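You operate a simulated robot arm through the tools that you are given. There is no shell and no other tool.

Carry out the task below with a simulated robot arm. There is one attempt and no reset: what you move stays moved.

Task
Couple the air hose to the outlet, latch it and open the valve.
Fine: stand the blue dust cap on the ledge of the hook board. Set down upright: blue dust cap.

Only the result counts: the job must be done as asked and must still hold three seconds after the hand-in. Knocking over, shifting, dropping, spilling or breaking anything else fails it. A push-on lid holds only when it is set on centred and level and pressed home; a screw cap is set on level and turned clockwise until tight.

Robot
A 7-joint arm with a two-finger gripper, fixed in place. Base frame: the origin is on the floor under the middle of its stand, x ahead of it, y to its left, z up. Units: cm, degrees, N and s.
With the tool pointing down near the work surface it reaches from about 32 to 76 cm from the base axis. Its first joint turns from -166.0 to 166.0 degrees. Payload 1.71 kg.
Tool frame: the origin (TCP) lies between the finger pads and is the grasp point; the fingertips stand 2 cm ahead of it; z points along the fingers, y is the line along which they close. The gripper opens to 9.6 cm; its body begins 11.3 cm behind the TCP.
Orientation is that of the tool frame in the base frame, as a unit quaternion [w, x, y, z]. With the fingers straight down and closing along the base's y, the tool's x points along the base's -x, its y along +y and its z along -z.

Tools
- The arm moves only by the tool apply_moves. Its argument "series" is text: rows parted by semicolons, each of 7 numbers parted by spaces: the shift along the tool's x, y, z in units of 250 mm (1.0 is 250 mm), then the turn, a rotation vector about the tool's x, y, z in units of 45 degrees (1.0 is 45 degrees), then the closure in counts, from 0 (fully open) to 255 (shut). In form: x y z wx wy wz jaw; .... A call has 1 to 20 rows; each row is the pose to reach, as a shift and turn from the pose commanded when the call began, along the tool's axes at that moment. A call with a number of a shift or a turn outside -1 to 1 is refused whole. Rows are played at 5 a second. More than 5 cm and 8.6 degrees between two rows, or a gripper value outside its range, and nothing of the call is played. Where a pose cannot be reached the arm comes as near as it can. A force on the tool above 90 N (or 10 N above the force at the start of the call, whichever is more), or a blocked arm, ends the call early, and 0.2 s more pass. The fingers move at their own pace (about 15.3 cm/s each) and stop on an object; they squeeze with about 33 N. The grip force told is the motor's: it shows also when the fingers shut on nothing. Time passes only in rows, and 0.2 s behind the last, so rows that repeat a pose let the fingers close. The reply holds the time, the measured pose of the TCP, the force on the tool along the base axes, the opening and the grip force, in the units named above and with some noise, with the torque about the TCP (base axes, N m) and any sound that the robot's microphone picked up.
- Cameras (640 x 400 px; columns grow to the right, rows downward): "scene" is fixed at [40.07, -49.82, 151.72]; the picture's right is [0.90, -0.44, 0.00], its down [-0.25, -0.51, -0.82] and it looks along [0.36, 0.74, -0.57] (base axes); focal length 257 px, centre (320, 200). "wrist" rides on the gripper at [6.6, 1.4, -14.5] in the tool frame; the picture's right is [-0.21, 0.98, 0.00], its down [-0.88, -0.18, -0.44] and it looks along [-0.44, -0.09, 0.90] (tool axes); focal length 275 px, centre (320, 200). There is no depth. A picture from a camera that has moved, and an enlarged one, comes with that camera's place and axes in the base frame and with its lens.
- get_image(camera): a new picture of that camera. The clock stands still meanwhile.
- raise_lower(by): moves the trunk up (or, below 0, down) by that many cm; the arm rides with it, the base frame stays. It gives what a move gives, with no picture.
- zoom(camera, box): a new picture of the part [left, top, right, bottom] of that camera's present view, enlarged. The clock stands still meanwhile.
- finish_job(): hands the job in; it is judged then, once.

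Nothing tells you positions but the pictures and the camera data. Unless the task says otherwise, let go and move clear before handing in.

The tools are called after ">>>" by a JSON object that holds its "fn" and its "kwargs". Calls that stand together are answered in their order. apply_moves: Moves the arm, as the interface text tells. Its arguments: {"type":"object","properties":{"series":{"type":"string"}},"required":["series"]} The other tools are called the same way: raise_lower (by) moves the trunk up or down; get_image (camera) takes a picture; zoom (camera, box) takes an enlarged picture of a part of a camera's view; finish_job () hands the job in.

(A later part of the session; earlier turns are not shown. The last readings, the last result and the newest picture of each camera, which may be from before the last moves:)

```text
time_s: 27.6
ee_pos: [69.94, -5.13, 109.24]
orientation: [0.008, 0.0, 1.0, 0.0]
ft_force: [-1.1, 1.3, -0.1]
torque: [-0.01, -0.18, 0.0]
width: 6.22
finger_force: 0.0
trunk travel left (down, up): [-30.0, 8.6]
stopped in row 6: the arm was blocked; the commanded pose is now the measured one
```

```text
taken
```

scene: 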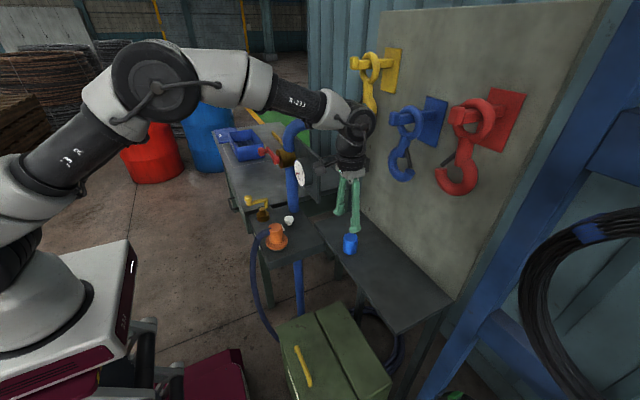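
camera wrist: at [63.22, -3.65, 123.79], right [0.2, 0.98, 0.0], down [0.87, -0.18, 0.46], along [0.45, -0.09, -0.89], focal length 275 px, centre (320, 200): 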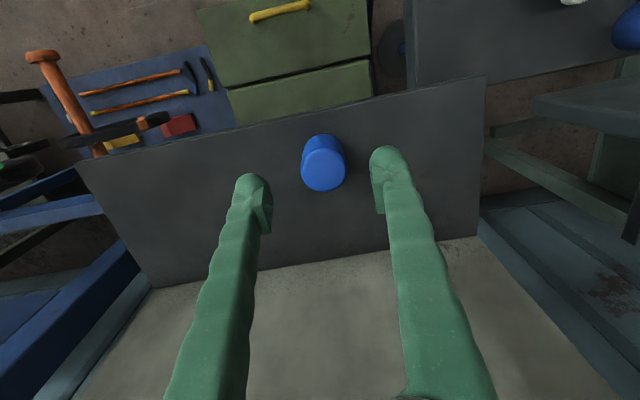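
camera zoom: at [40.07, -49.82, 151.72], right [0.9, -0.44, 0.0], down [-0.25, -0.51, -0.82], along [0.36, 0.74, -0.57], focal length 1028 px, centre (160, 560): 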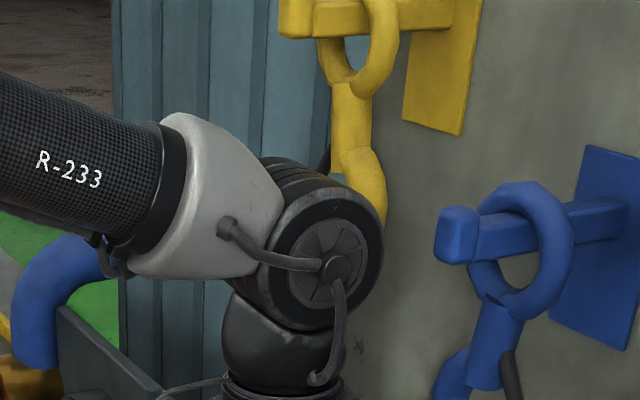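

Nothing was touched. Retreating from the ledge and moving over the orange coupling at about (54.5, 12.2).

>>> {"fn": "apply_moves", "kwargs": {"series": "0.08 0 -0.02 0 0.02 0 60; 0.16 0 -0.05 0 0.02 0 60; 0.25 0 -0.05 0 0.02 0 60; 0.35 0 -0.05 0 0.02 0 60; 0.45 0 -0.05 0 0.02 0 60; 0.55 0 -0.05 0 0.02 0 60; 0.62 0.05 -0.05 0 0.02 0 60; 0.62 0.15 -0.05 0 0.02 0 60; 0.62 0.25 -0.05 0 0.02 0 60; 0.62 0.35 -0.05 0 0.02 0 60; 0.62 0.45 -0.05 0 0.02 0 60; 0.62 0.55 -0.05 0 0.02 0 60; 0.62 0.69 -0.05 0 0.02 0 60; 0.62 0.69 -0.05 0 0.02 0 60"}}

>>> {"fn": "get_image", "kwargs": {"camera": "wrist"}}

>>> {"fn": "zoom", "kwargs": {"camera": "scene", "box": [220, 180, 348, 260]}}

```text
time_s: 30.6
ee_pos: [54.47, 12.22, 109.77]
orientation: [-0.003, -0.001, 1.0, -0.001]
ft_force: [-0.5, -0.2, -0.5]
torque: [0.02, 0.01, -0.01]
width: 7.34
finger_force: 0.0
trunk travel left (down, up): [-30.0, 8.6]
```

```text
taken
camera wrist: at [48.13, 13.58, 124.43], right [0.2, 0.98, 0.0], down [0.88, -0.18, 0.44], along [0.43, -0.09, -0.9], focal length 275 px, centre (320, 200)
```

wrist: 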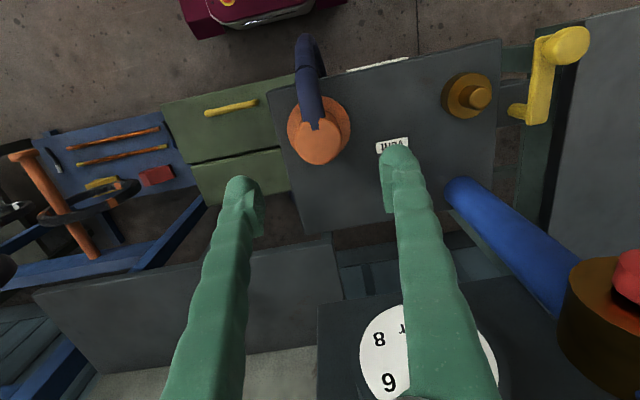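

```text
5.00 times, centred on (284, 220) of scene
camera zoom: at [40.07, -49.82, 151.72], right [0.9, -0.44, 0.0], down [-0.25, -0.51, -0.82], along [0.36, 0.74, -0.57], focal length 1284 px, centre (500, 100)
```

zoom: 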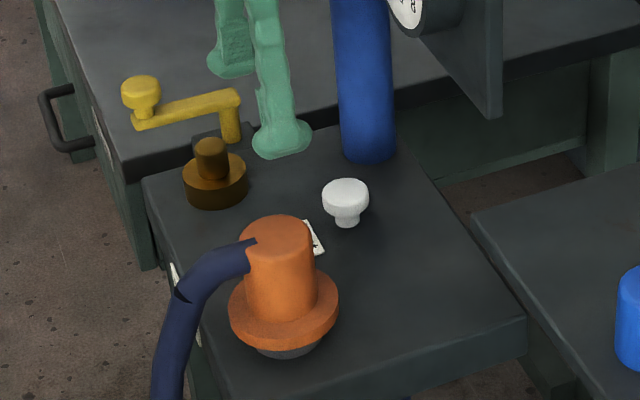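

Outlet base and nipple are visible. Zooming in to locate the coupling and outlet precisely.

>>> {"fn": "zoom", "kwargs": {"camera": "wrist", "box": [256, 60, 384, 140]}}

>>> {"fn": "zoom", "kwargs": {"camera": "wrist", "box": [256, 100, 384, 180]}}

>>> {"fn": "zoom", "kwargs": {"camera": "wrist", "box": [420, 20, 612, 140]}}

>>> {"fn": "zoom", "kwargs": {"camera": "scene", "box": [240, 190, 304, 230]}}

>>> {"fn": "zoom", "kwargs": {"camera": "scene", "box": [240, 215, 304, 255]}}

```text
5.00 times, centred on (320, 100) of wrist
camera zoom: at [48.13, 13.58, 124.43], right [0.2, 0.98, 0.0], down [0.88, -0.18, 0.44], along [0.43, -0.09, -0.9], focal length 1376 px, centre (320, 700)
```

zoom: 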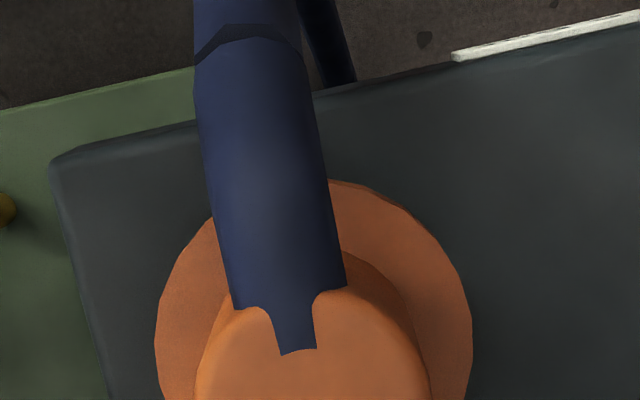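

```text
5.00 times, centred on (320, 140) of wrist
camera zoom: at [48.13, 13.58, 124.43], right [0.2, 0.98, 0.0], down [0.88, -0.18, 0.44], along [0.43, -0.09, -0.9], focal length 1376 px, centre (320, 500)
```

zoom: 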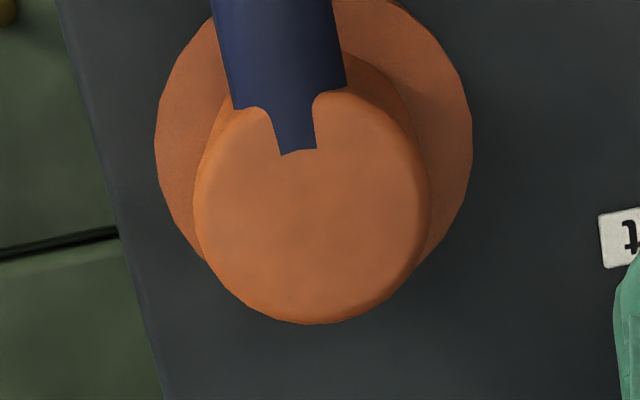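

```text
3.33 times, centred on (516, 80) of wrist
camera zoom: at [48.13, 13.58, 124.43], right [0.2, 0.98, 0.0], down [0.88, -0.18, 0.44], along [0.43, -0.09, -0.9], focal length 918 px, centre (-333, 600)
```

zoom: 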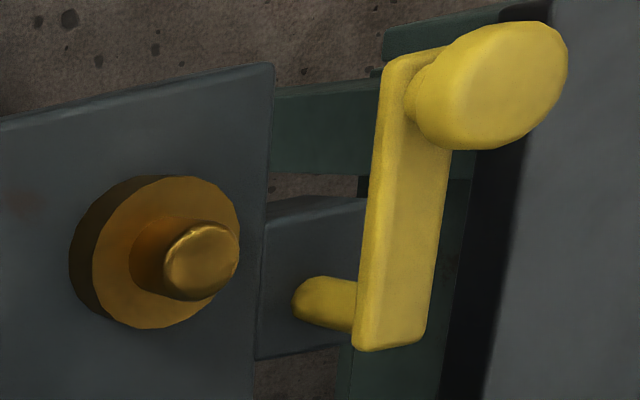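

```text
10.00 times, centred on (272, 210) of scene
camera zoom: at [40.07, -49.82, 151.72], right [0.9, -0.44, 0.0], down [-0.25, -0.51, -0.82], along [0.36, 0.74, -0.57], focal length 2569 px, centre (800, 100)
```

zoom: 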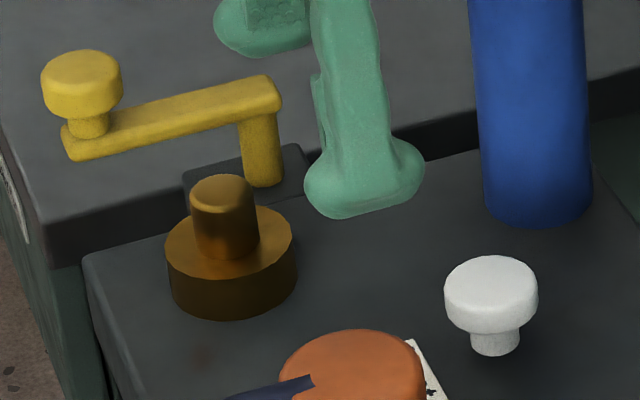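

```text
10.00 times, centred on (272, 235) of scene
camera zoom: at [40.07, -49.82, 151.72], right [0.9, -0.44, 0.0], down [-0.25, -0.51, -0.82], along [0.36, 0.74, -0.57], focal length 2569 px, centre (800, -150)
```

zoom: 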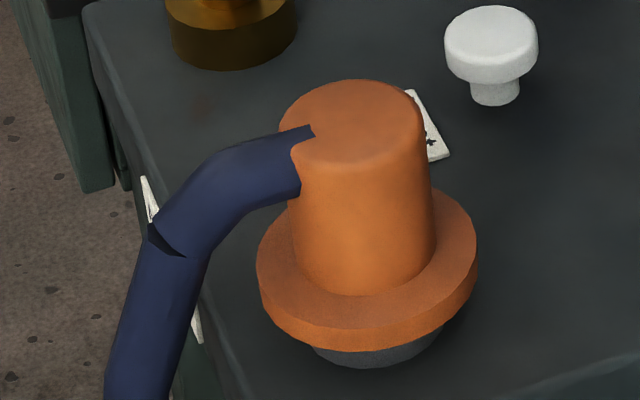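

Positions now: outlet nipple axis (54.6, 29.2) with shoulder at z≈91.5; coupling axis (54.5, 12.05), body r≈2.3, top z≈98.3, flange bottom ≈91.6. I'll grip high on the body (TCP z≈97) so the fingertips later clear the latch lever.

>>> {"fn": "apply_moves", "kwargs": {"series": "-0.001 -0.007 0.1 0 -0.0076 0 60; -0.001 -0.007 0.2 0 -0.0076 0 60; -0.001 -0.007 0.3 0 -0.0076 0 60; -0.001 -0.007 0.4 0 -0.0076 0 60; -0.001 -0.007 0.45 0 -0.0076 0 60; -0.001 -0.007 0.45 0 -0.0076 0 60"}}

>>> {"fn": "get_image", "kwargs": {"camera": "wrist"}}

>>> {"fn": "zoom", "kwargs": {"camera": "scene", "box": [236, 205, 316, 255]}}

```text
time_s: 32.0
ee_pos: [54.62, 11.79, 98.56]
orientation: [0.0, -0.001, 1.0, 0.0]
ft_force: [-0.1, 0.0, 0.4]
torque: [0.02, 0.0, 0.02]
width: 7.35
finger_force: 0.1
trunk travel left (down, up): [-30.0, 8.6]
```

```text
taken
camera wrist: at [48.15, 13.23, 113.2], right [0.2, 0.98, 0.0], down [0.88, -0.18, 0.44], along [0.44, -0.09, -0.9], focal length 275 px, centre (320, 200)
```

wrist: 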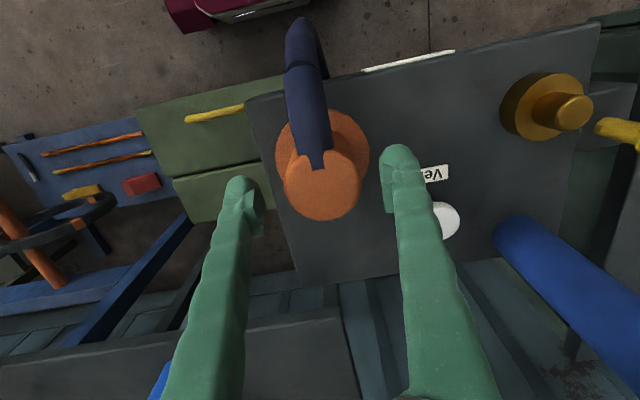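

```text
8.00 times, centred on (276, 230) of scene
camera zoom: at [40.07, -49.82, 151.72], right [0.9, -0.44, 0.0], down [-0.25, -0.51, -0.82], along [0.36, 0.74, -0.57], focal length 2055 px, centre (672, -40)
```

zoom: 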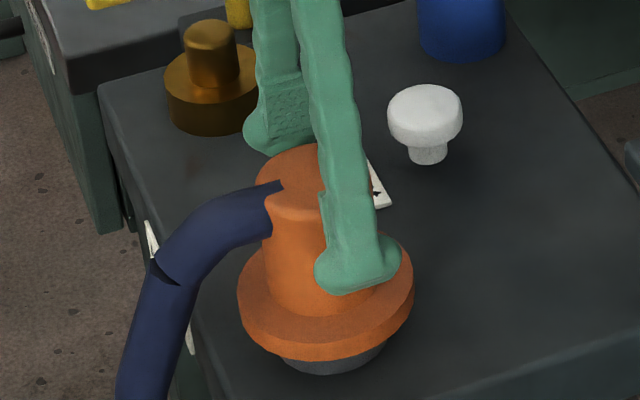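

Coupling confirmed at (54.45, 12.03). Fine-align, go down to z≈97.0 and close.

>>> {"fn": "apply_moves", "kwargs": {"series": "0.006 0.0096 0.02 0 0 0 60; 0.006 0.0096 0.04 0 0 0 60; 0.006 0.0096 0.0624 0 0 0 60; 0.006 0.0096 0.0624 0 0 0 60; 0.006 0.0096 0.0624 0 0 0 255; 0.006 0.0096 0.0624 0 0 0 255; 0.006 0.0096 0.0624 0 0 0 255; 0.006 0.0096 0.0624 0 0 0 255"}}

>>> {"fn": "zoom", "kwargs": {"camera": "scene", "box": [236, 205, 316, 255]}}

```text
time_s: 33.8
ee_pos: [54.47, 12.12, 97.13]
orientation: [0.0, -0.001, 1.0, 0.0]
ft_force: [-0.2, -1.8, 2.7]
torque: [-0.03, 0.01, -0.01]
width: 4.67
finger_force: 33.4
trunk travel left (down, up): [-30.0, 8.6]
```

```text
8.00 times, centred on (276, 230) of scene
camera zoom: at [40.07, -49.82, 151.72], right [0.9, -0.44, 0.0], down [-0.25, -0.51, -0.82], along [0.36, 0.74, -0.57], focal length 2055 px, centre (672, -40)
```

zoom: 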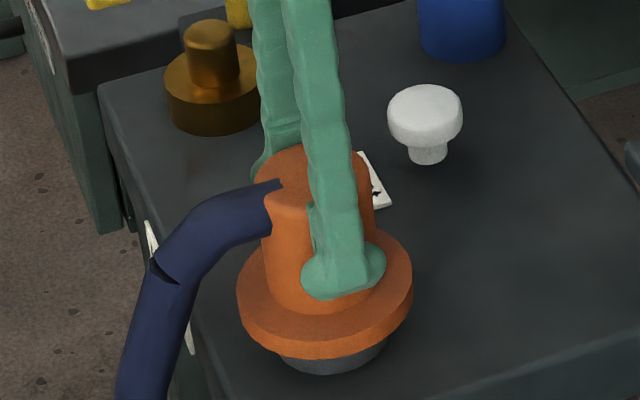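

Coupling gripped (4.67 cm). Lifting it about 5.5 cm and checking the hose's pull.

>>> {"fn": "apply_moves", "kwargs": {"series": "0 0 -0.02 0 0 0 255; 0 0 -0.05 0 0 0 255; 0 0 -0.09 0 0 0 255; 0 0 -0.13 0 0 0 255; 0 0 -0.17 0 0 0 255; 0 0 -0.21 0 0 0 255; 0 0 -0.21 0 0 0 255"}}

>>> {"fn": "get_image", "kwargs": {"camera": "wrist"}}

>>> {"fn": "zoom", "kwargs": {"camera": "scene", "box": [220, 180, 348, 260]}}

```text
time_s: 35.4
ee_pos: [54.46, 12.3, 102.4]
orientation: [0.0, -0.001, 1.0, 0.0]
ft_force: [0.2, 1.3, -2.0]
torque: [-0.02, -0.02, 0.03]
width: 4.65
finger_force: 33.4
trunk travel left (down, up): [-30.0, 8.6]
```

```text
taken
camera wrist: at [47.93, 13.72, 117.01], right [0.2, 0.98, 0.0], down [0.88, -0.18, 0.44], along [0.44, -0.09, -0.9], focal length 275 px, centre (320, 200)
```

wrist: 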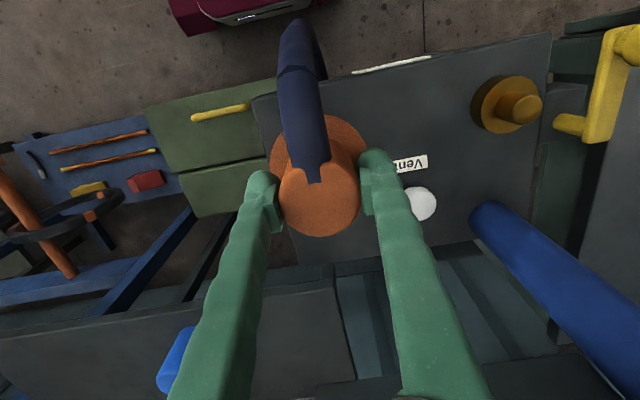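

```text
5.00 times, centred on (284, 220) of scene
camera zoom: at [40.07, -49.82, 151.72], right [0.9, -0.44, 0.0], down [-0.25, -0.51, -0.82], along [0.36, 0.74, -0.57], focal length 1284 px, centre (500, 100)
```

zoom: 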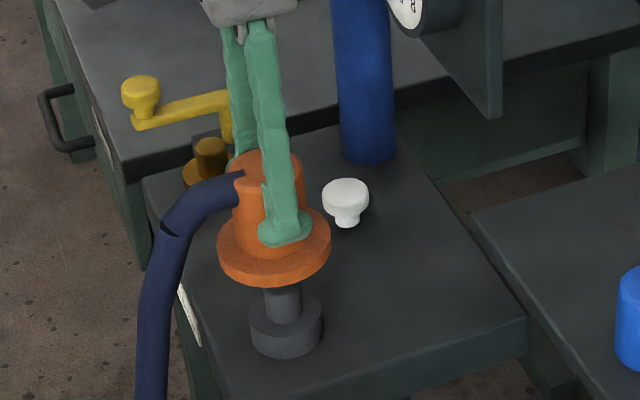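

The coupling came free of its parking stub with little pull. Moving it over the outlet in y.

>>> {"fn": "apply_moves", "kwargs": {"series": "0 0.06 -0.01 0 0 0 255; 0 0.14 -0.01 0 0 0 255; 0 0.22 -0.01 0 0 0 255; 0 0.3 -0.01 0 0 0 255; 0 0.38 -0.01 0 0 0 255; 0 0.46 -0.01 0 0 0 255; -0.004 0.54 -0.01 0 0 0 255; -0.0076 0.61 -0.01 0 0 0 255; -0.0076 0.674 -0.01 0 0 0 255; -0.0076 0.674 -0.01 0 0 0 255"}}

>>> {"fn": "get_image", "kwargs": {"camera": "wrist"}}

>>> {"fn": "zoom", "kwargs": {"camera": "scene", "box": [226, 170, 306, 220]}}

```text
time_s: 37.6
ee_pos: [54.69, 28.9, 102.62]
orientation: [0.0, -0.001, 1.0, -0.001]
ft_force: [-0.6, 0.1, -2.5]
torque: [-0.01, -0.02, -0.01]
width: 4.68
finger_force: 32.8
trunk travel left (down, up): [-30.0, 8.6]
```

```text
taken
camera wrist: at [48.14, 30.41, 117.32], right [0.2, 0.98, 0.0], down [0.88, -0.18, 0.44], along [0.44, -0.09, -0.9], focal length 275 px, centre (320, 200)
```

wrist: 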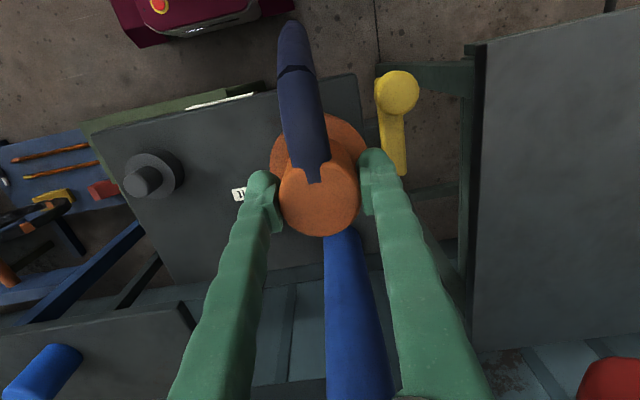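

```text
8.00 times, centred on (266, 195) of scene
camera zoom: at [40.07, -49.82, 151.72], right [0.9, -0.44, 0.0], down [-0.25, -0.51, -0.82], along [0.36, 0.74, -0.57], focal length 2055 px, centre (752, 240)
```

zoom: 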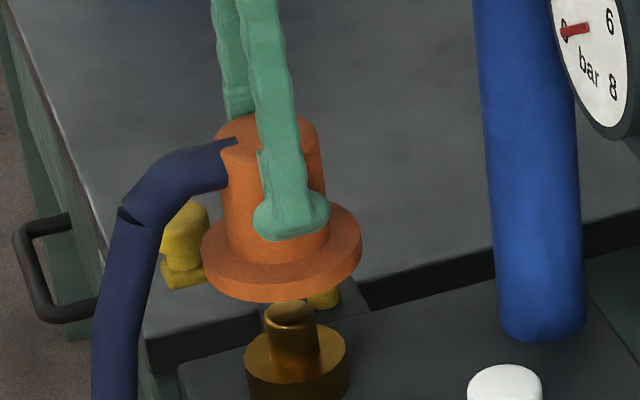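

Alignment along the camera's right axis looks right. I'll take a couple of settled pose readings for a precise position before lowering.

>>> {"fn": "apply_moves", "kwargs": {"series": "0 0 0 0 0 0 255"}}

>>> {"fn": "apply_moves", "kwargs": {"series": "0 0 0 0 0 0 255"}}

>>> {"fn": "apply_moves", "kwargs": {"series": "0 0 0 0 0 0 255"}}

>>> {"fn": "zoom", "kwargs": {"camera": "wrist", "box": [256, 110, 384, 190]}}

```text
time_s: 38.0
ee_pos: [54.6, 28.99, 102.81]
orientation: [0.0, -0.001, 1.0, 0.0]
ft_force: [-0.6, -0.2, -2.2]
torque: [0.02, -0.03, 0.0]
width: 4.65
finger_force: 33.3
trunk travel left (down, up): [-30.0, 8.6]
```

```text
time_s: 38.4
ee_pos: [54.61, 29.09, 102.72]
orientation: [0.0, -0.001, 1.0, 0.001]
ft_force: [0.2, -0.3, -2.5]
torque: [0.0, 0.01, 0.0]
width: 4.65
finger_force: 33.0
trunk travel left (down, up): [-30.0, 8.6]
```

```text
time_s: 38.8
ee_pos: [54.7, 28.96, 102.67]
orientation: [0.0, -0.001, 1.0, 0.0]
ft_force: [-0.2, 0.3, -3.1]
torque: [0.01, -0.02, 0.01]
width: 4.68
finger_force: 32.7
trunk travel left (down, up): [-30.0, 8.6]
```

```text
5.00 times, centred on (320, 150) of wrist
camera zoom: at [48.14, 30.42, 117.32], right [0.2, 0.98, 0.0], down [0.88, -0.18, 0.44], along [0.44, -0.09, -0.9], focal length 1376 px, centre (320, 450)
```

zoom: 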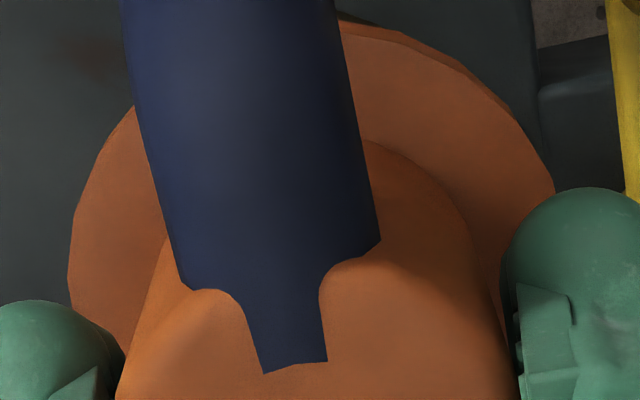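

Mean position (54.65, 28.98). I'll nudge +0.12 in y and lower slowly to just above the nipple, then check.

>>> {"fn": "apply_moves", "kwargs": {"series": "0 0.005 0.02 0 0 0 255; 0 0.005 0.04 0 0 0 255; 0 0.005 0.06 0 0 0 255; 0 0.005 0.08 0 0 0 255; 0 0.005 0.1 0 0 0 255; 0 0.005 0.1 0 0 0 255"}}

>>> {"fn": "zoom", "kwargs": {"camera": "scene", "box": [236, 185, 300, 225]}}

```text
time_s: 40.2
ee_pos: [54.76, 29.26, 100.18]
orientation: [0.001, -0.001, 1.0, 0.0]
ft_force: [-0.2, 0.2, -3.0]
torque: [0.0, -0.04, -0.01]
width: 4.67
finger_force: 33.6
trunk travel left (down, up): [-30.0, 8.6]
```

```text
10.00 times, centred on (268, 205) of scene
camera zoom: at [40.07, -49.82, 151.72], right [0.9, -0.44, 0.0], down [-0.25, -0.51, -0.82], along [0.36, 0.74, -0.57], focal length 2569 px, centre (840, 150)
```

zoom: 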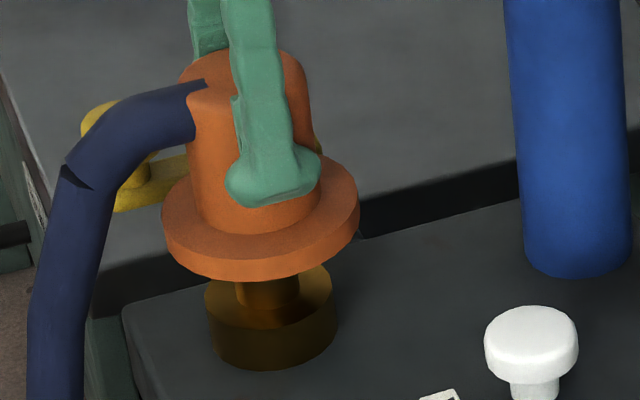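

I'll measure the alignment more finely with a tighter zoom.

>>> {"fn": "zoom", "kwargs": {"camera": "scene", "box": [248, 196, 280, 216]}}

>>> {"fn": "zoom", "kwargs": {"camera": "scene", "box": [248, 206, 280, 226]}}

>>> {"fn": "get_image", "kwargs": {"camera": "wrist"}}

```text
16.00 times, centred on (264, 206) of scene
camera zoom: at [40.07, -49.82, 151.72], right [0.9, -0.44, 0.0], down [-0.25, -0.51, -0.82], along [0.36, 0.74, -0.57], focal length 4110 px, centre (1216, 104)
```

zoom: 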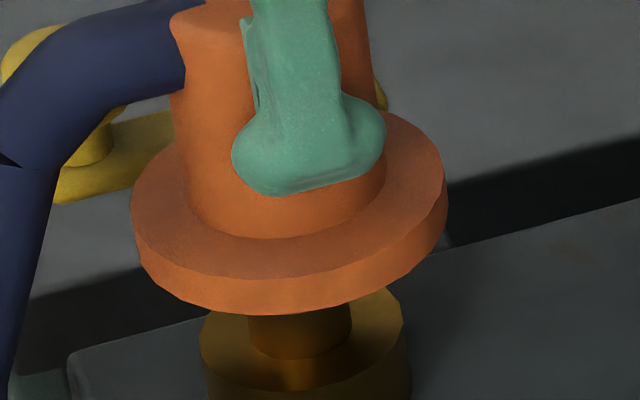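

```text
16.00 times, centred on (264, 216) of scene
camera zoom: at [40.07, -49.82, 151.72], right [0.9, -0.44, 0.0], down [-0.25, -0.51, -0.82], along [0.36, 0.74, -0.57], focal length 4110 px, centre (1216, -56)
```

zoom: 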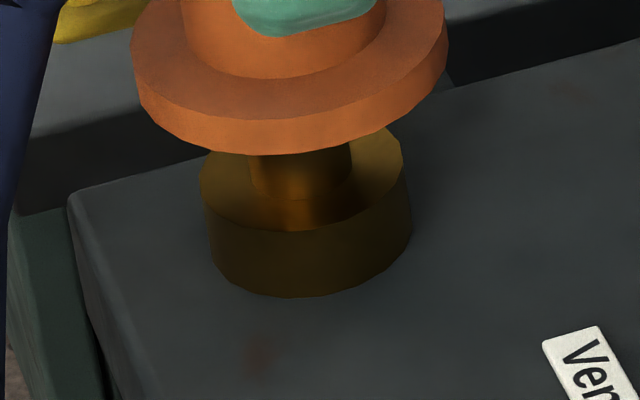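

```text
taken
camera wrist: at [48.19, 30.62, 114.77], right [0.2, 0.98, 0.0], down [0.88, -0.18, 0.44], along [0.44, -0.09, -0.9], focal length 275 px, centre (320, 200)
```

wrist: 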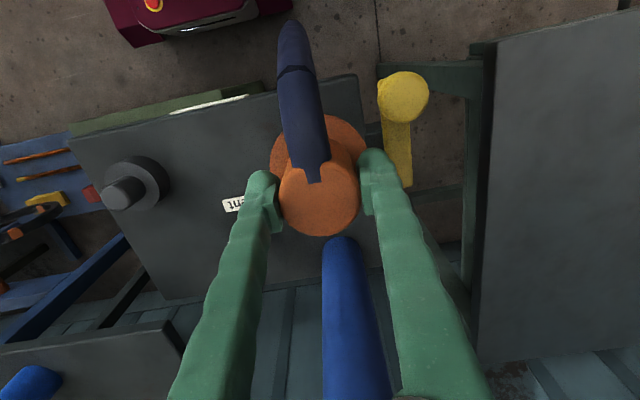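

The fine zoom suggests the coupling is about 0.15–0.2 cm too far in +x relative to the outlet. I'll correct and lower onto the nipple in small steps, watching forces.

>>> {"fn": "apply_moves", "kwargs": {"series": "0.0064 0.002 0.01 0 0 0 255; 0.0064 0.002 0.02 0 0 0 255; 0.0064 0.002 0.03 0 0 0 255; 0.0064 0.002 0.04 0 0 0 255; 0.0064 0.002 0.04 0 0 0 255"}}

>>> {"fn": "zoom", "kwargs": {"camera": "scene", "box": [248, 201, 280, 221]}}

```text
time_s: 41.4
ee_pos: [54.55, 29.13, 99.11]
orientation: [0.0, -0.001, 1.0, 0.0]
ft_force: [-0.5, -0.9, -2.1]
torque: [-0.02, 0.01, -0.01]
width: 4.66
finger_force: 33.3
trunk travel left (down, up): [-30.0, 8.6]
```

```text
16.00 times, centred on (264, 211) of scene
camera zoom: at [40.07, -49.82, 151.72], right [0.9, -0.44, 0.0], down [-0.25, -0.51, -0.82], along [0.36, 0.74, -0.57], focal length 4110 px, centre (1216, 24)
```

zoom: 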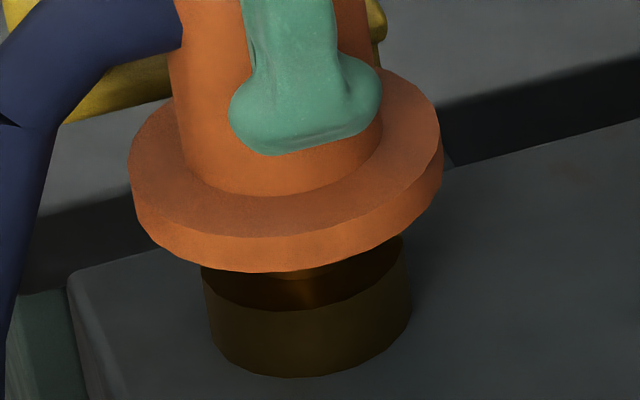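

Aligned now (flange and base centres match), and no contact force. Continue lowering to seat it.

>>> {"fn": "apply_moves", "kwargs": {"series": "0 0 0.01 0 0 0 255; 0 0 0.02 0 0 0 255; 0 0 0.03 0 0 0 255; 0 0 0.04 0 0 0 255; 0 0 0.05 0 0 0 255; 0 0 0.06 0 0 0 255; 0 0 0.06 0 0 0 255"}}

>>> {"fn": "zoom", "kwargs": {"camera": "scene", "box": [236, 185, 300, 225]}}

```text
time_s: 43.0
ee_pos: [54.57, 29.29, 97.6]
orientation: [0.0, -0.001, 1.0, 0.001]
ft_force: [0.4, 0.7, -2.7]
torque: [0.0, -0.06, 0.0]
width: 4.66
finger_force: 32.7
trunk travel left (down, up): [-30.0, 8.6]
```

```text
10.00 times, centred on (268, 205) of scene
camera zoom: at [40.07, -49.82, 151.72], right [0.9, -0.44, 0.0], down [-0.25, -0.51, -0.82], along [0.36, 0.74, -0.57], focal length 2569 px, centre (840, 150)
```

zoom: 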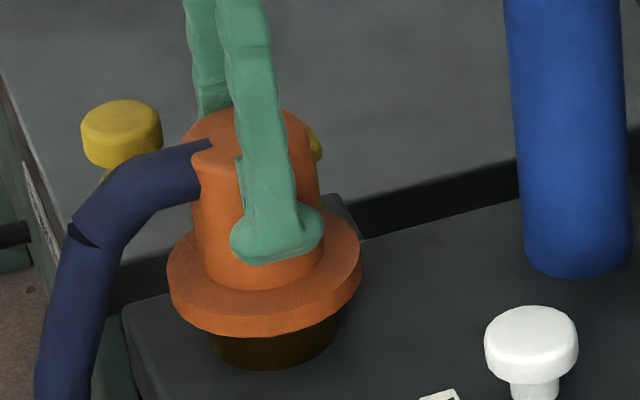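

Sliding on smoothly. Continue down the remaining ~0.5 cm and press home.

>>> {"fn": "apply_moves", "kwargs": {"series": "0 0 0.008 0 0 0 255; 0 0 0.016 0 0 0 255; 0 0 0.024 0 0 0 255; 0 0 0.024 0 0 0 255"}}

>>> {"fn": "apply_moves", "kwargs": {"series": "0 0 0.008 0 0 0 255; 0 0 0.016 0 0 0 255; 0 0 0.024 0 0 0 255; 0 0 0.024 0 0 0 255"}}

>>> {"fn": "zoom", "kwargs": {"camera": "scene", "box": [236, 185, 300, 225]}}

```text
time_s: 44.0
ee_pos: [54.43, 29.21, 97.28]
orientation: [0.003, -0.001, 1.0, 0.001]
ft_force: [-1.8, -1.1, 18.9]
torque: [0.02, 0.47, 0.03]
width: 4.66
finger_force: 32.7
trunk travel left (down, up): [-30.0, 8.6]
```

```text
time_s: 45.0
ee_pos: [54.53, 29.18, 97.02]
orientation: [0.005, 0.0, 1.0, 0.003]
ft_force: [2.9, -3.4, 55.1]
torque: [-0.48, -0.04, -0.01]
width: 4.71
finger_force: 32.7
trunk travel left (down, up): [-30.0, 8.6]
```

```text
10.00 times, centred on (268, 205) of scene
camera zoom: at [40.07, -49.82, 151.72], right [0.9, -0.44, 0.0], down [-0.25, -0.51, -0.82], along [0.36, 0.74, -0.57], focal length 2569 px, centre (840, 150)
```

zoom: 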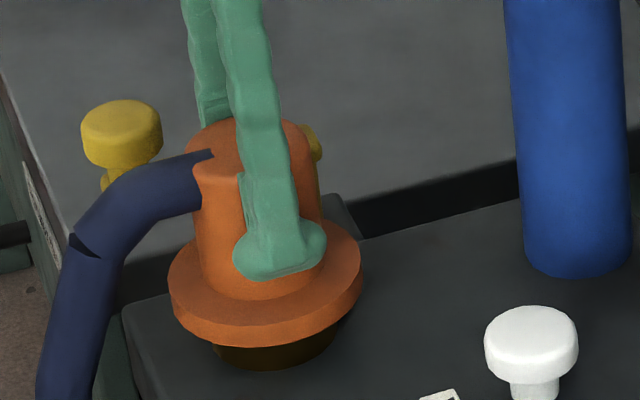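

Seated: 55 N at z≈97.0, the same height relationship as on its parking stub. I'll relieve the load, open slightly, and check it stays.

>>> {"fn": "apply_moves", "kwargs": {"series": "0 0 -0.012 0 0 0 255; 0 0 -0.024 0 0 0 255; 0 0 -0.03 0 0 0 255"}}

>>> {"fn": "apply_moves", "kwargs": {"series": "0 0 0 0 0 0 180; 0 0 0 0 0 0 110; 0 0 0 0 0 0 106; 0 0 0 0 0 0 106"}}

>>> {"fn": "zoom", "kwargs": {"camera": "scene", "box": [236, 185, 300, 225]}}

>>> {"fn": "get_image", "kwargs": {"camera": "wrist"}}

```text
time_s: 45.8
ee_pos: [54.3, 29.09, 96.98]
orientation: [-0.001, -0.001, 1.0, -0.001]
ft_force: [4.2, 0.8, 10.4]
torque: [0.15, -0.5, 0.01]
width: 4.72
finger_force: 32.7
trunk travel left (down, up): [-30.0, 8.6]
```

```text
time_s: 46.8
ee_pos: [54.6, 29.2, 97.06]
orientation: [0.0, -0.001, 1.0, 0.0]
ft_force: [0.1, 0.2, -0.2]
torque: [-0.02, -0.02, 0.03]
width: 5.59
finger_force: 0.1
trunk travel left (down, up): [-30.0, 8.6]
```

```text
10.00 times, centred on (268, 205) of scene
camera zoom: at [40.07, -49.82, 151.72], right [0.9, -0.44, 0.0], down [-0.25, -0.51, -0.82], along [0.36, 0.74, -0.57], focal length 2569 px, centre (840, 150)
```

zoom: 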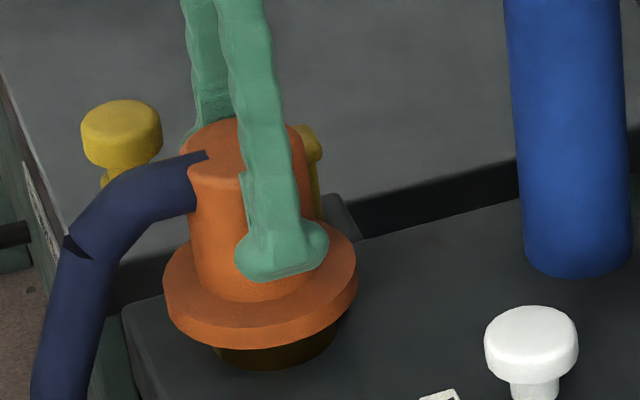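

```text
taken
camera wrist: at [48.01, 30.64, 111.77], right [0.2, 0.98, 0.0], down [0.88, -0.18, 0.44], along [0.43, -0.09, -0.9], focal length 275 px, centre (320, 200)
```

wrist: 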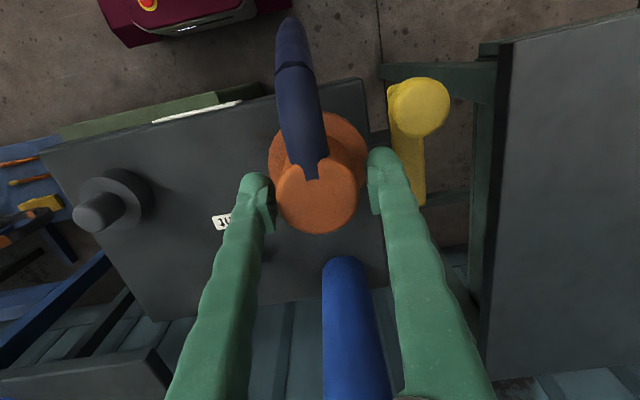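

Released; it shifted very slightly on the nipple. Let me check seating closely before going to the latch.

>>> {"fn": "zoom", "kwargs": {"camera": "scene", "box": [248, 201, 280, 221]}}

>>> {"fn": "zoom", "kwargs": {"camera": "wrist", "box": [256, 90, 384, 170]}}

>>> {"fn": "zoom", "kwargs": {"camera": "wrist", "box": [256, 160, 384, 240]}}

```text
16.00 times, centred on (264, 211) of scene
camera zoom: at [40.07, -49.82, 151.72], right [0.9, -0.44, 0.0], down [-0.25, -0.51, -0.82], along [0.36, 0.74, -0.57], focal length 4110 px, centre (1216, 24)
```

zoom: 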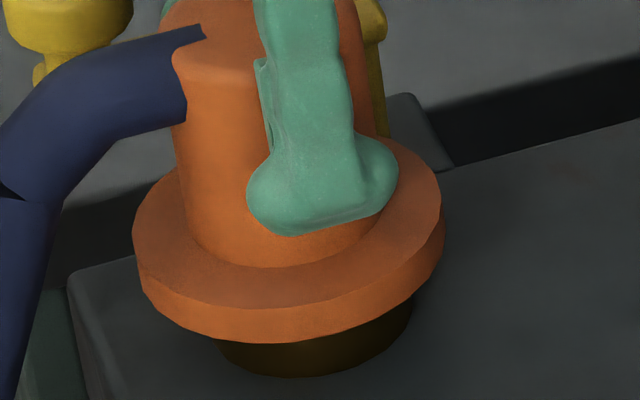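

```text
5.00 times, centred on (320, 130) of wrist
camera zoom: at [48.01, 30.64, 111.77], right [0.2, 0.98, 0.0], down [0.88, -0.18, 0.44], along [0.43, -0.09, -0.9], focal length 1376 px, centre (320, 550)
```

zoom: 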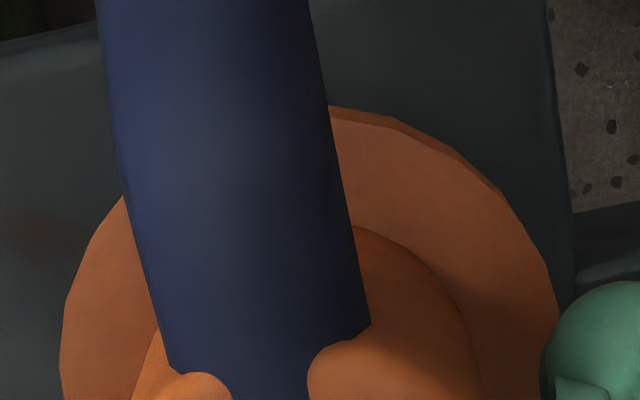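

```text
5.00 times, centred on (320, 200) of wrist
camera zoom: at [48.01, 30.64, 111.77], right [0.2, 0.98, 0.0], down [0.88, -0.18, 0.44], along [0.43, -0.09, -0.9], focal length 1376 px, centre (320, 200)
```

zoom: 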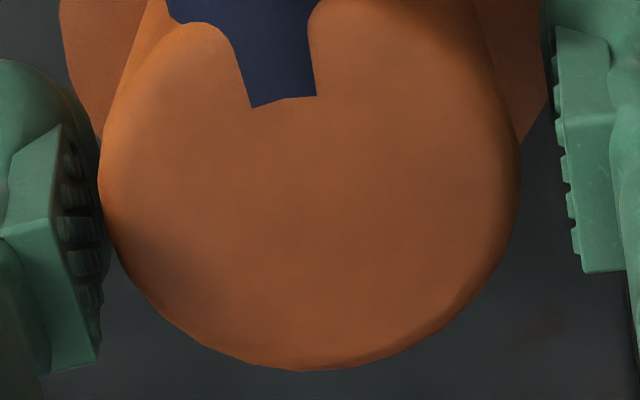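

The body sits about 0.15 cm toward -y of the gripper centre. I'll centre the fingers on it, raise clear, and inspect the seating from above.

>>> {"fn": "apply_moves", "kwargs": {"series": "0 -0.006 0 0 0 0 106; 0 -0.006 0 0 0 0 106; 0 -0.006 -0.03 0 0 0 106; 0 -0.006 -0.08 0 0 0 106; 0 -0.006 -0.15 0 0 0 106; 0 -0.006 -0.25 0 0 0 106; 0 -0.006 -0.35 0 0 0 106; 0.03 -0.006 -0.44 0 0 0 106; 0.03 -0.006 -0.44 0 0 0 106"}}

>>> {"fn": "get_image", "kwargs": {"camera": "wrist"}}

>>> {"fn": "zoom", "kwargs": {"camera": "scene", "box": [248, 196, 280, 216]}}

>>> {"fn": "zoom", "kwargs": {"camera": "scene", "box": [236, 185, 300, 225]}}

```text
time_s: 48.8
ee_pos: [53.86, 28.97, 108.2]
orientation: [0.0, -0.001, 1.0, 0.001]
ft_force: [0.8, -0.4, -0.1]
torque: [0.03, 0.0, -0.03]
width: 5.6
finger_force: 0.1
trunk travel left (down, up): [-30.0, 8.6]
```

```text
taken
camera wrist: at [47.32, 30.41, 122.85], right [0.2, 0.98, 0.0], down [0.88, -0.18, 0.44], along [0.43, -0.09, -0.9], focal length 275 px, centre (320, 200)
```

wrist: 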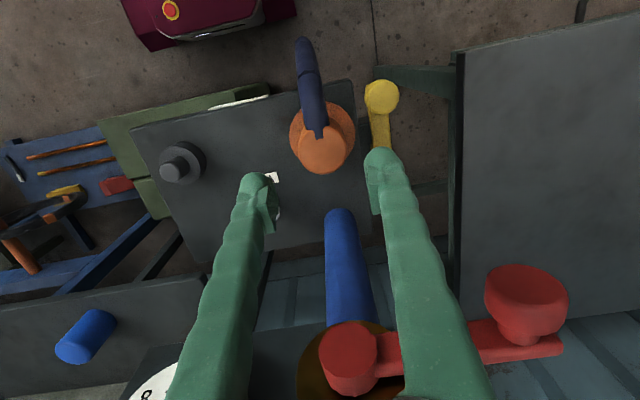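

```text
16.00 times, centred on (264, 206) of scene
camera zoom: at [40.07, -49.82, 151.72], right [0.9, -0.44, 0.0], down [-0.25, -0.51, -0.82], along [0.36, 0.74, -0.57], focal length 4110 px, centre (1216, 104)
```

zoom: 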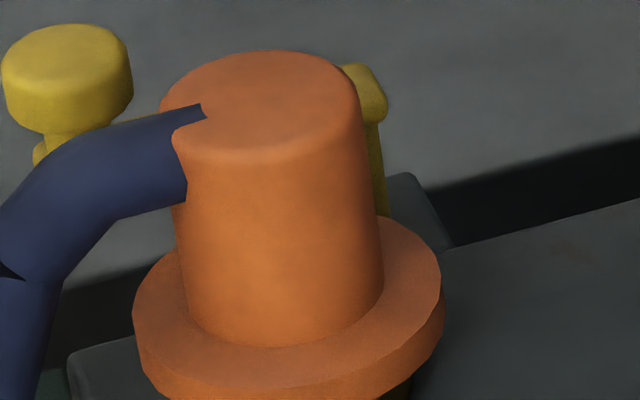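

```text
10.00 times, centred on (268, 205) of scene
camera zoom: at [40.07, -49.82, 151.72], right [0.9, -0.44, 0.0], down [-0.25, -0.51, -0.82], along [0.36, 0.74, -0.57], focal length 2569 px, centre (840, 150)
```

zoom: 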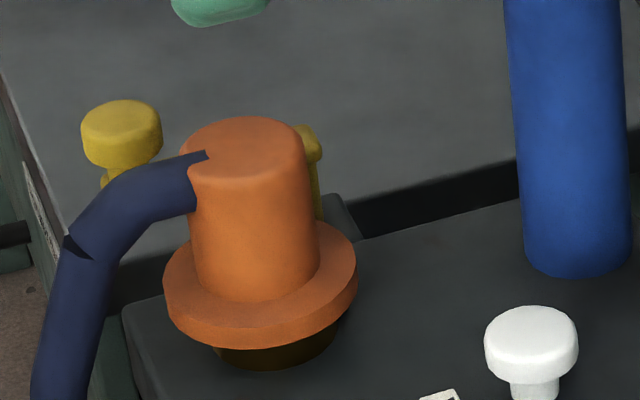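

The coupling sits level at the home height (top z≈98.2). Next is the latch: its knob is at (51.05, 35.15, head z 95.3–97). I'll close the fingers and come down on its +y side, to push it over the flange toward -y about the pivot (57.4, 35).

>>> {"fn": "apply_moves", "kwargs": {"series": "0.03 0.07 -0.03 0 0 0 180; 0.06 0.15 -0.03 0 0 0 255; 0.09 0.25 -0.03 0 0 0 255; 0.114 0.35 -0.03 0 0 0 255; 0.114 0.46 -0.03 0 0 0 255; 0.114 0.46 0.05 0 0 0 255; 0.114 0.46 0.15 0 0 0 255; 0.114 0.46 0.25 0 0 0 255; 0.114 0.46 0.25 0 0 0 255"}}

>>> {"fn": "get_image", "kwargs": {"camera": "wrist"}}

>>> {"fn": "zoom", "kwargs": {"camera": "scene", "box": [210, 150, 306, 210]}}

```text
time_s: 50.8
ee_pos: [50.73, 40.55, 101.92]
orientation: [-0.001, -0.002, 1.0, 0.0]
ft_force: [-0.8, 0.5, -0.7]
torque: [0.02, 0.04, 0.0]
width: 0.01
finger_force: 29.4
trunk travel left (down, up): [-30.0, 8.6]
```

```text
taken
camera wrist: at [44.28, 42.0, 116.54], right [0.2, 0.98, 0.0], down [0.88, -0.18, 0.44], along [0.44, -0.09, -0.9], focal length 275 px, centre (320, 200)
```

wrist: 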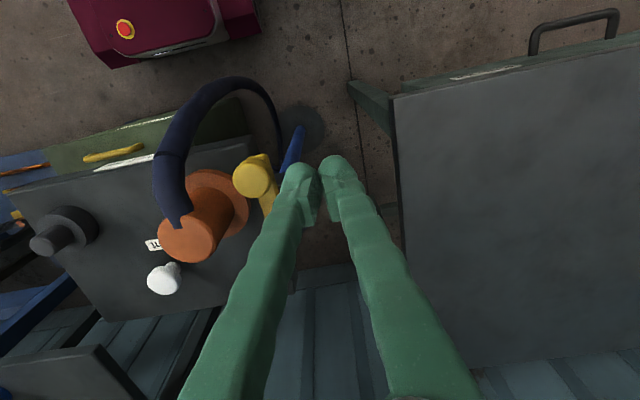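

```text
6.67 times, centred on (258, 180) of scene
camera zoom: at [40.07, -49.82, 151.72], right [0.9, -0.44, 0.0], down [-0.25, -0.51, -0.82], along [0.36, 0.74, -0.57], focal length 1712 px, centre (733, 333)
```

zoom: 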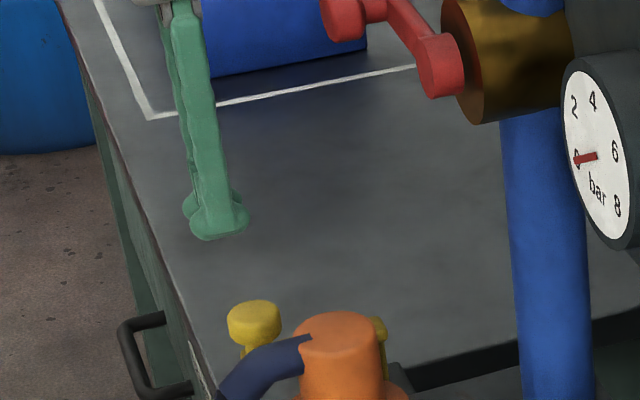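

Clear of everything. Lower beside the knob, then begin pushing toward -y gently.

>>> {"fn": "apply_moves", "kwargs": {"series": "0 0 0.08 0 0 0 255; 0 0 0.16 0 0 0 255; 0 0 0.195 0 0 0 255; 0 0 0.195 0 0 0 255; 0 -0.03 0.195 0 0 0 255; 0 -0.06 0.195 0 0 0 255; 0 -0.08 0.195 0 0 0 255; 0 -0.1 0.195 0 0 0 255; 0 -0.1 0.195 0 0 0 255"}}

>>> {"fn": "get_image", "kwargs": {"camera": "wrist"}}

>>> {"fn": "zoom", "kwargs": {"camera": "scene", "box": [226, 175, 306, 225]}}

```text
time_s: 52.8
ee_pos: [50.98, 38.08, 97.09]
orientation: [0.0, -0.001, 1.0, 0.0]
ft_force: [0.5, -0.3, 0.4]
torque: [0.0, 0.01, 0.02]
width: 0.0
finger_force: 29.4
trunk travel left (down, up): [-30.0, 8.6]
```

```text
taken
camera wrist: at [44.46, 39.46, 111.68], right [0.2, 0.98, 0.0], down [0.88, -0.18, 0.44], along [0.44, -0.09, -0.9], focal length 275 px, centre (320, 200)
```

wrist: 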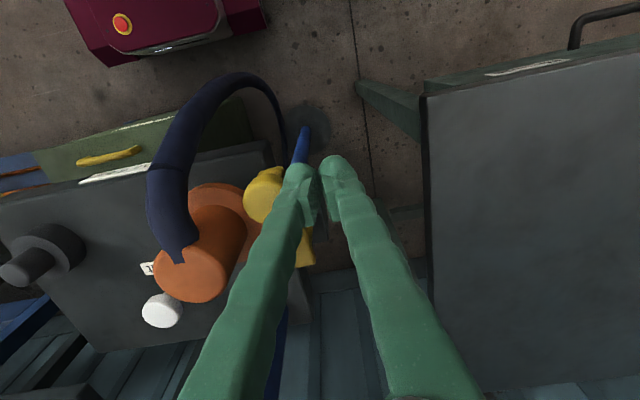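

```text
8.00 times, centred on (266, 200) of scene
camera zoom: at [40.07, -49.82, 151.72], right [0.9, -0.44, 0.0], down [-0.25, -0.51, -0.82], along [0.36, 0.74, -0.57], focal length 2055 px, centre (752, 200)
```

zoom: 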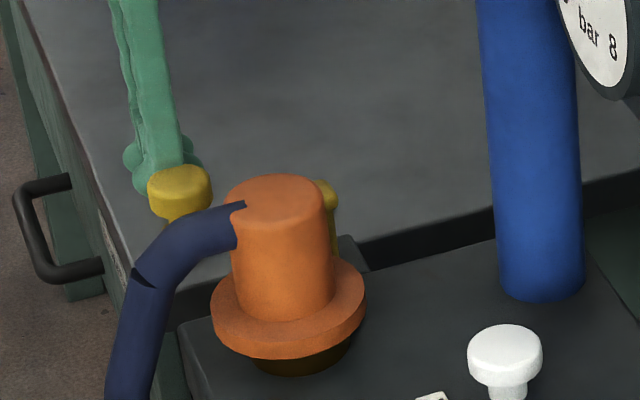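

Just about touching the knob. Continue pushing along the arc.

>>> {"fn": "apply_moves", "kwargs": {"series": "0 -0.02 0 0 0 0 255; -0.003 -0.04 0 0 0 0 255; -0.006 -0.06 0 0 0 0 255; -0.01 -0.08 0 0 0 0 255; -0.01 -0.08 0 0 0 0 255"}}

>>> {"fn": "get_image", "kwargs": {"camera": "wrist"}}

>>> {"fn": "zoom", "kwargs": {"camera": "scene", "box": [226, 175, 306, 225]}}

```text
time_s: 54.0
ee_pos: [51.27, 36.14, 96.99]
orientation: [0.0, 0.0, 1.0, 0.0]
ft_force: [-0.1, 0.7, 0.1]
torque: [-0.02, 0.0, 0.0]
width: 0.0
finger_force: 29.0
trunk travel left (down, up): [-30.0, 8.6]
```

```text
taken
camera wrist: at [44.71, 37.46, 111.71], right [0.2, 0.98, 0.0], down [0.88, -0.18, 0.45], along [0.44, -0.09, -0.9], focal length 275 px, centre (320, 200)
```

wrist: 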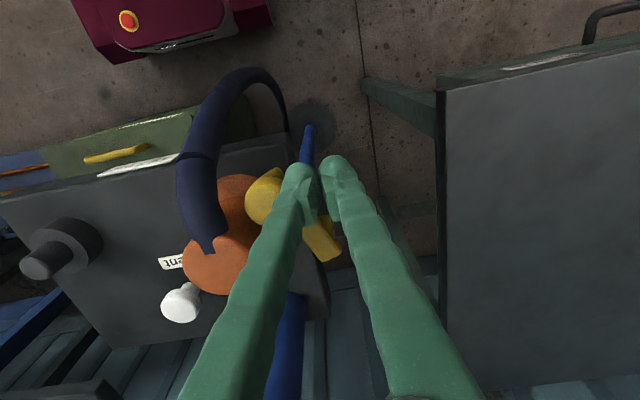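

```text
8.00 times, centred on (266, 200) of scene
camera zoom: at [40.07, -49.82, 151.72], right [0.9, -0.44, 0.0], down [-0.25, -0.51, -0.82], along [0.36, 0.74, -0.57], focal length 2055 px, centre (752, 200)
```

zoom: 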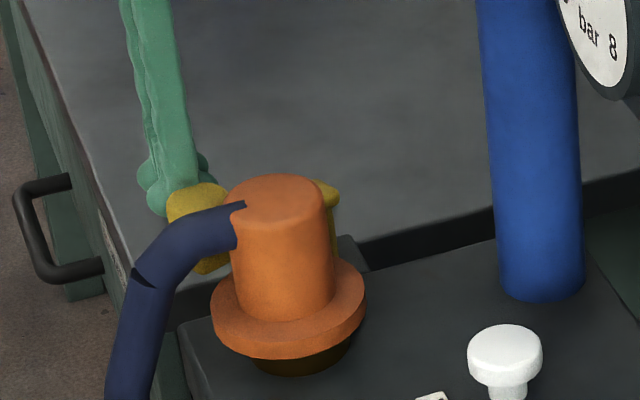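

The lever swings freely. Continue in smaller steps, watching force and the coupling.

>>> {"fn": "apply_moves", "kwargs": {"series": "-0.004 -0.012 0 0 0 0 255; -0.008 -0.024 0 0 0 0 255; -0.008 -0.024 0 0 0 0 255"}}

>>> {"fn": "apply_moves", "kwargs": {"series": "-0.004 -0.01 0 0 0 0 255; -0.008 -0.02 0 0 0 0 255; -0.008 -0.02 0 0 0 0 255"}}

>>> {"fn": "get_image", "kwargs": {"camera": "wrist"}}

>>> {"fn": "zoom", "kwargs": {"camera": "scene", "box": [226, 175, 306, 225]}}

```text
time_s: 54.8
ee_pos: [51.41, 35.43, 97.13]
orientation: [0.001, -0.001, 1.0, 0.0]
ft_force: [-0.1, 0.0, 0.6]
torque: [0.03, 0.02, 0.0]
width: 0.01
finger_force: 29.2
trunk travel left (down, up): [-30.0, 8.6]
```

```text
time_s: 55.6
ee_pos: [51.56, 34.99, 97.15]
orientation: [0.0, -0.002, 1.0, 0.0]
ft_force: [-0.2, 1.1, 0.9]
torque: [0.02, 0.01, 0.02]
width: 0.01
finger_force: 29.0
trunk travel left (down, up): [-30.0, 8.6]
```

```text
taken
camera wrist: at [45.06, 36.38, 111.7], right [0.2, 0.98, 0.0], down [0.88, -0.18, 0.44], along [0.44, -0.09, -0.9], focal length 275 px, centre (320, 200)
```

wrist: 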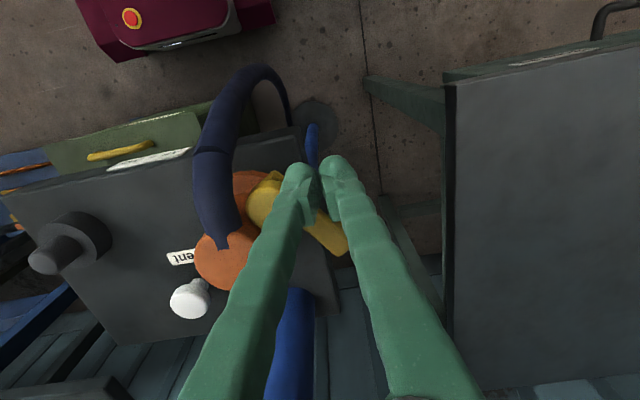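

```text
8.00 times, centred on (266, 200) of scene
camera zoom: at [40.07, -49.82, 151.72], right [0.9, -0.44, 0.0], down [-0.25, -0.51, -0.82], along [0.36, 0.74, -0.57], focal length 2055 px, centre (752, 200)
```

zoom: 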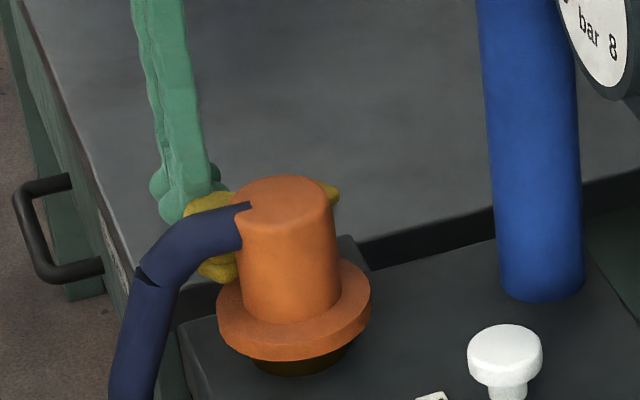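

The lever has now met the coupling body and nudged it back toward centre. I'll press a little further and watch the force for the stop or a click.

>>> {"fn": "apply_moves", "kwargs": {"series": "-0.002 -0.006 0 0 0 0 255; -0.004 -0.012 0 0 0 0 255; -0.004 -0.012 0 0 0 0 255"}}

>>> {"fn": "apply_moves", "kwargs": {"series": "-0.002 -0.006 0 0 0 0 255; -0.004 -0.012 0 0 0 0 255; -0.004 -0.012 0 0 0 0 255"}}

>>> {"fn": "zoom", "kwargs": {"camera": "wrist", "box": [180, 150, 372, 270]}}

>>> {"fn": "zoom", "kwargs": {"camera": "scene", "box": [226, 175, 306, 225]}}

```text
time_s: 56.4
ee_pos: [51.54, 34.82, 97.07]
orientation: [0.001, -0.001, 1.0, 0.001]
ft_force: [0.0, 7.4, 1.0]
torque: [0.08, 0.02, 0.11]
width: 0.0
finger_force: 28.9
trunk travel left (down, up): [-30.0, 8.6]
```

```text
time_s: 57.2
ee_pos: [51.61, 34.87, 97.12]
orientation: [0.0, -0.002, 1.0, 0.001]
ft_force: [-3.9, 21.1, 2.4]
torque: [0.22, 0.04, 0.05]
width: 0.01
finger_force: 29.0
trunk travel left (down, up): [-30.0, 8.6]
```

```text
3.33 times, centred on (276, 210) of wrist
camera zoom: at [45.12, 36.14, 111.69], right [0.2, 0.98, 0.0], down [0.88, -0.18, 0.44], along [0.44, -0.09, -0.9], focal length 918 px, centre (467, 167)
```

zoom: 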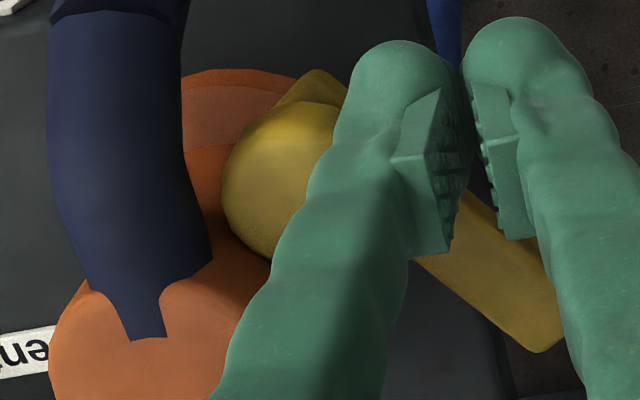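

```text
8.00 times, centred on (266, 200) of scene
camera zoom: at [40.07, -49.82, 151.72], right [0.9, -0.44, 0.0], down [-0.25, -0.51, -0.82], along [0.36, 0.74, -0.57], focal length 2055 px, centre (752, 200)
```

zoom: 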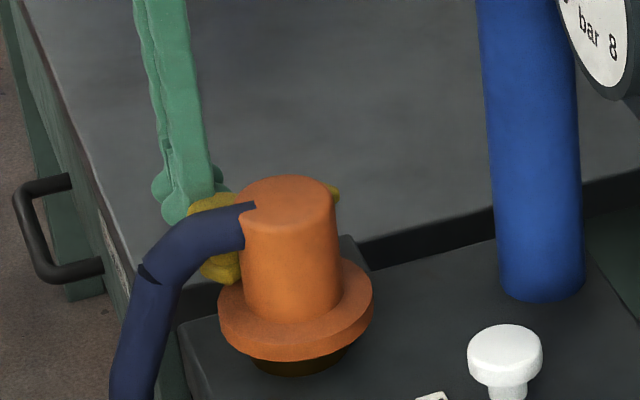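

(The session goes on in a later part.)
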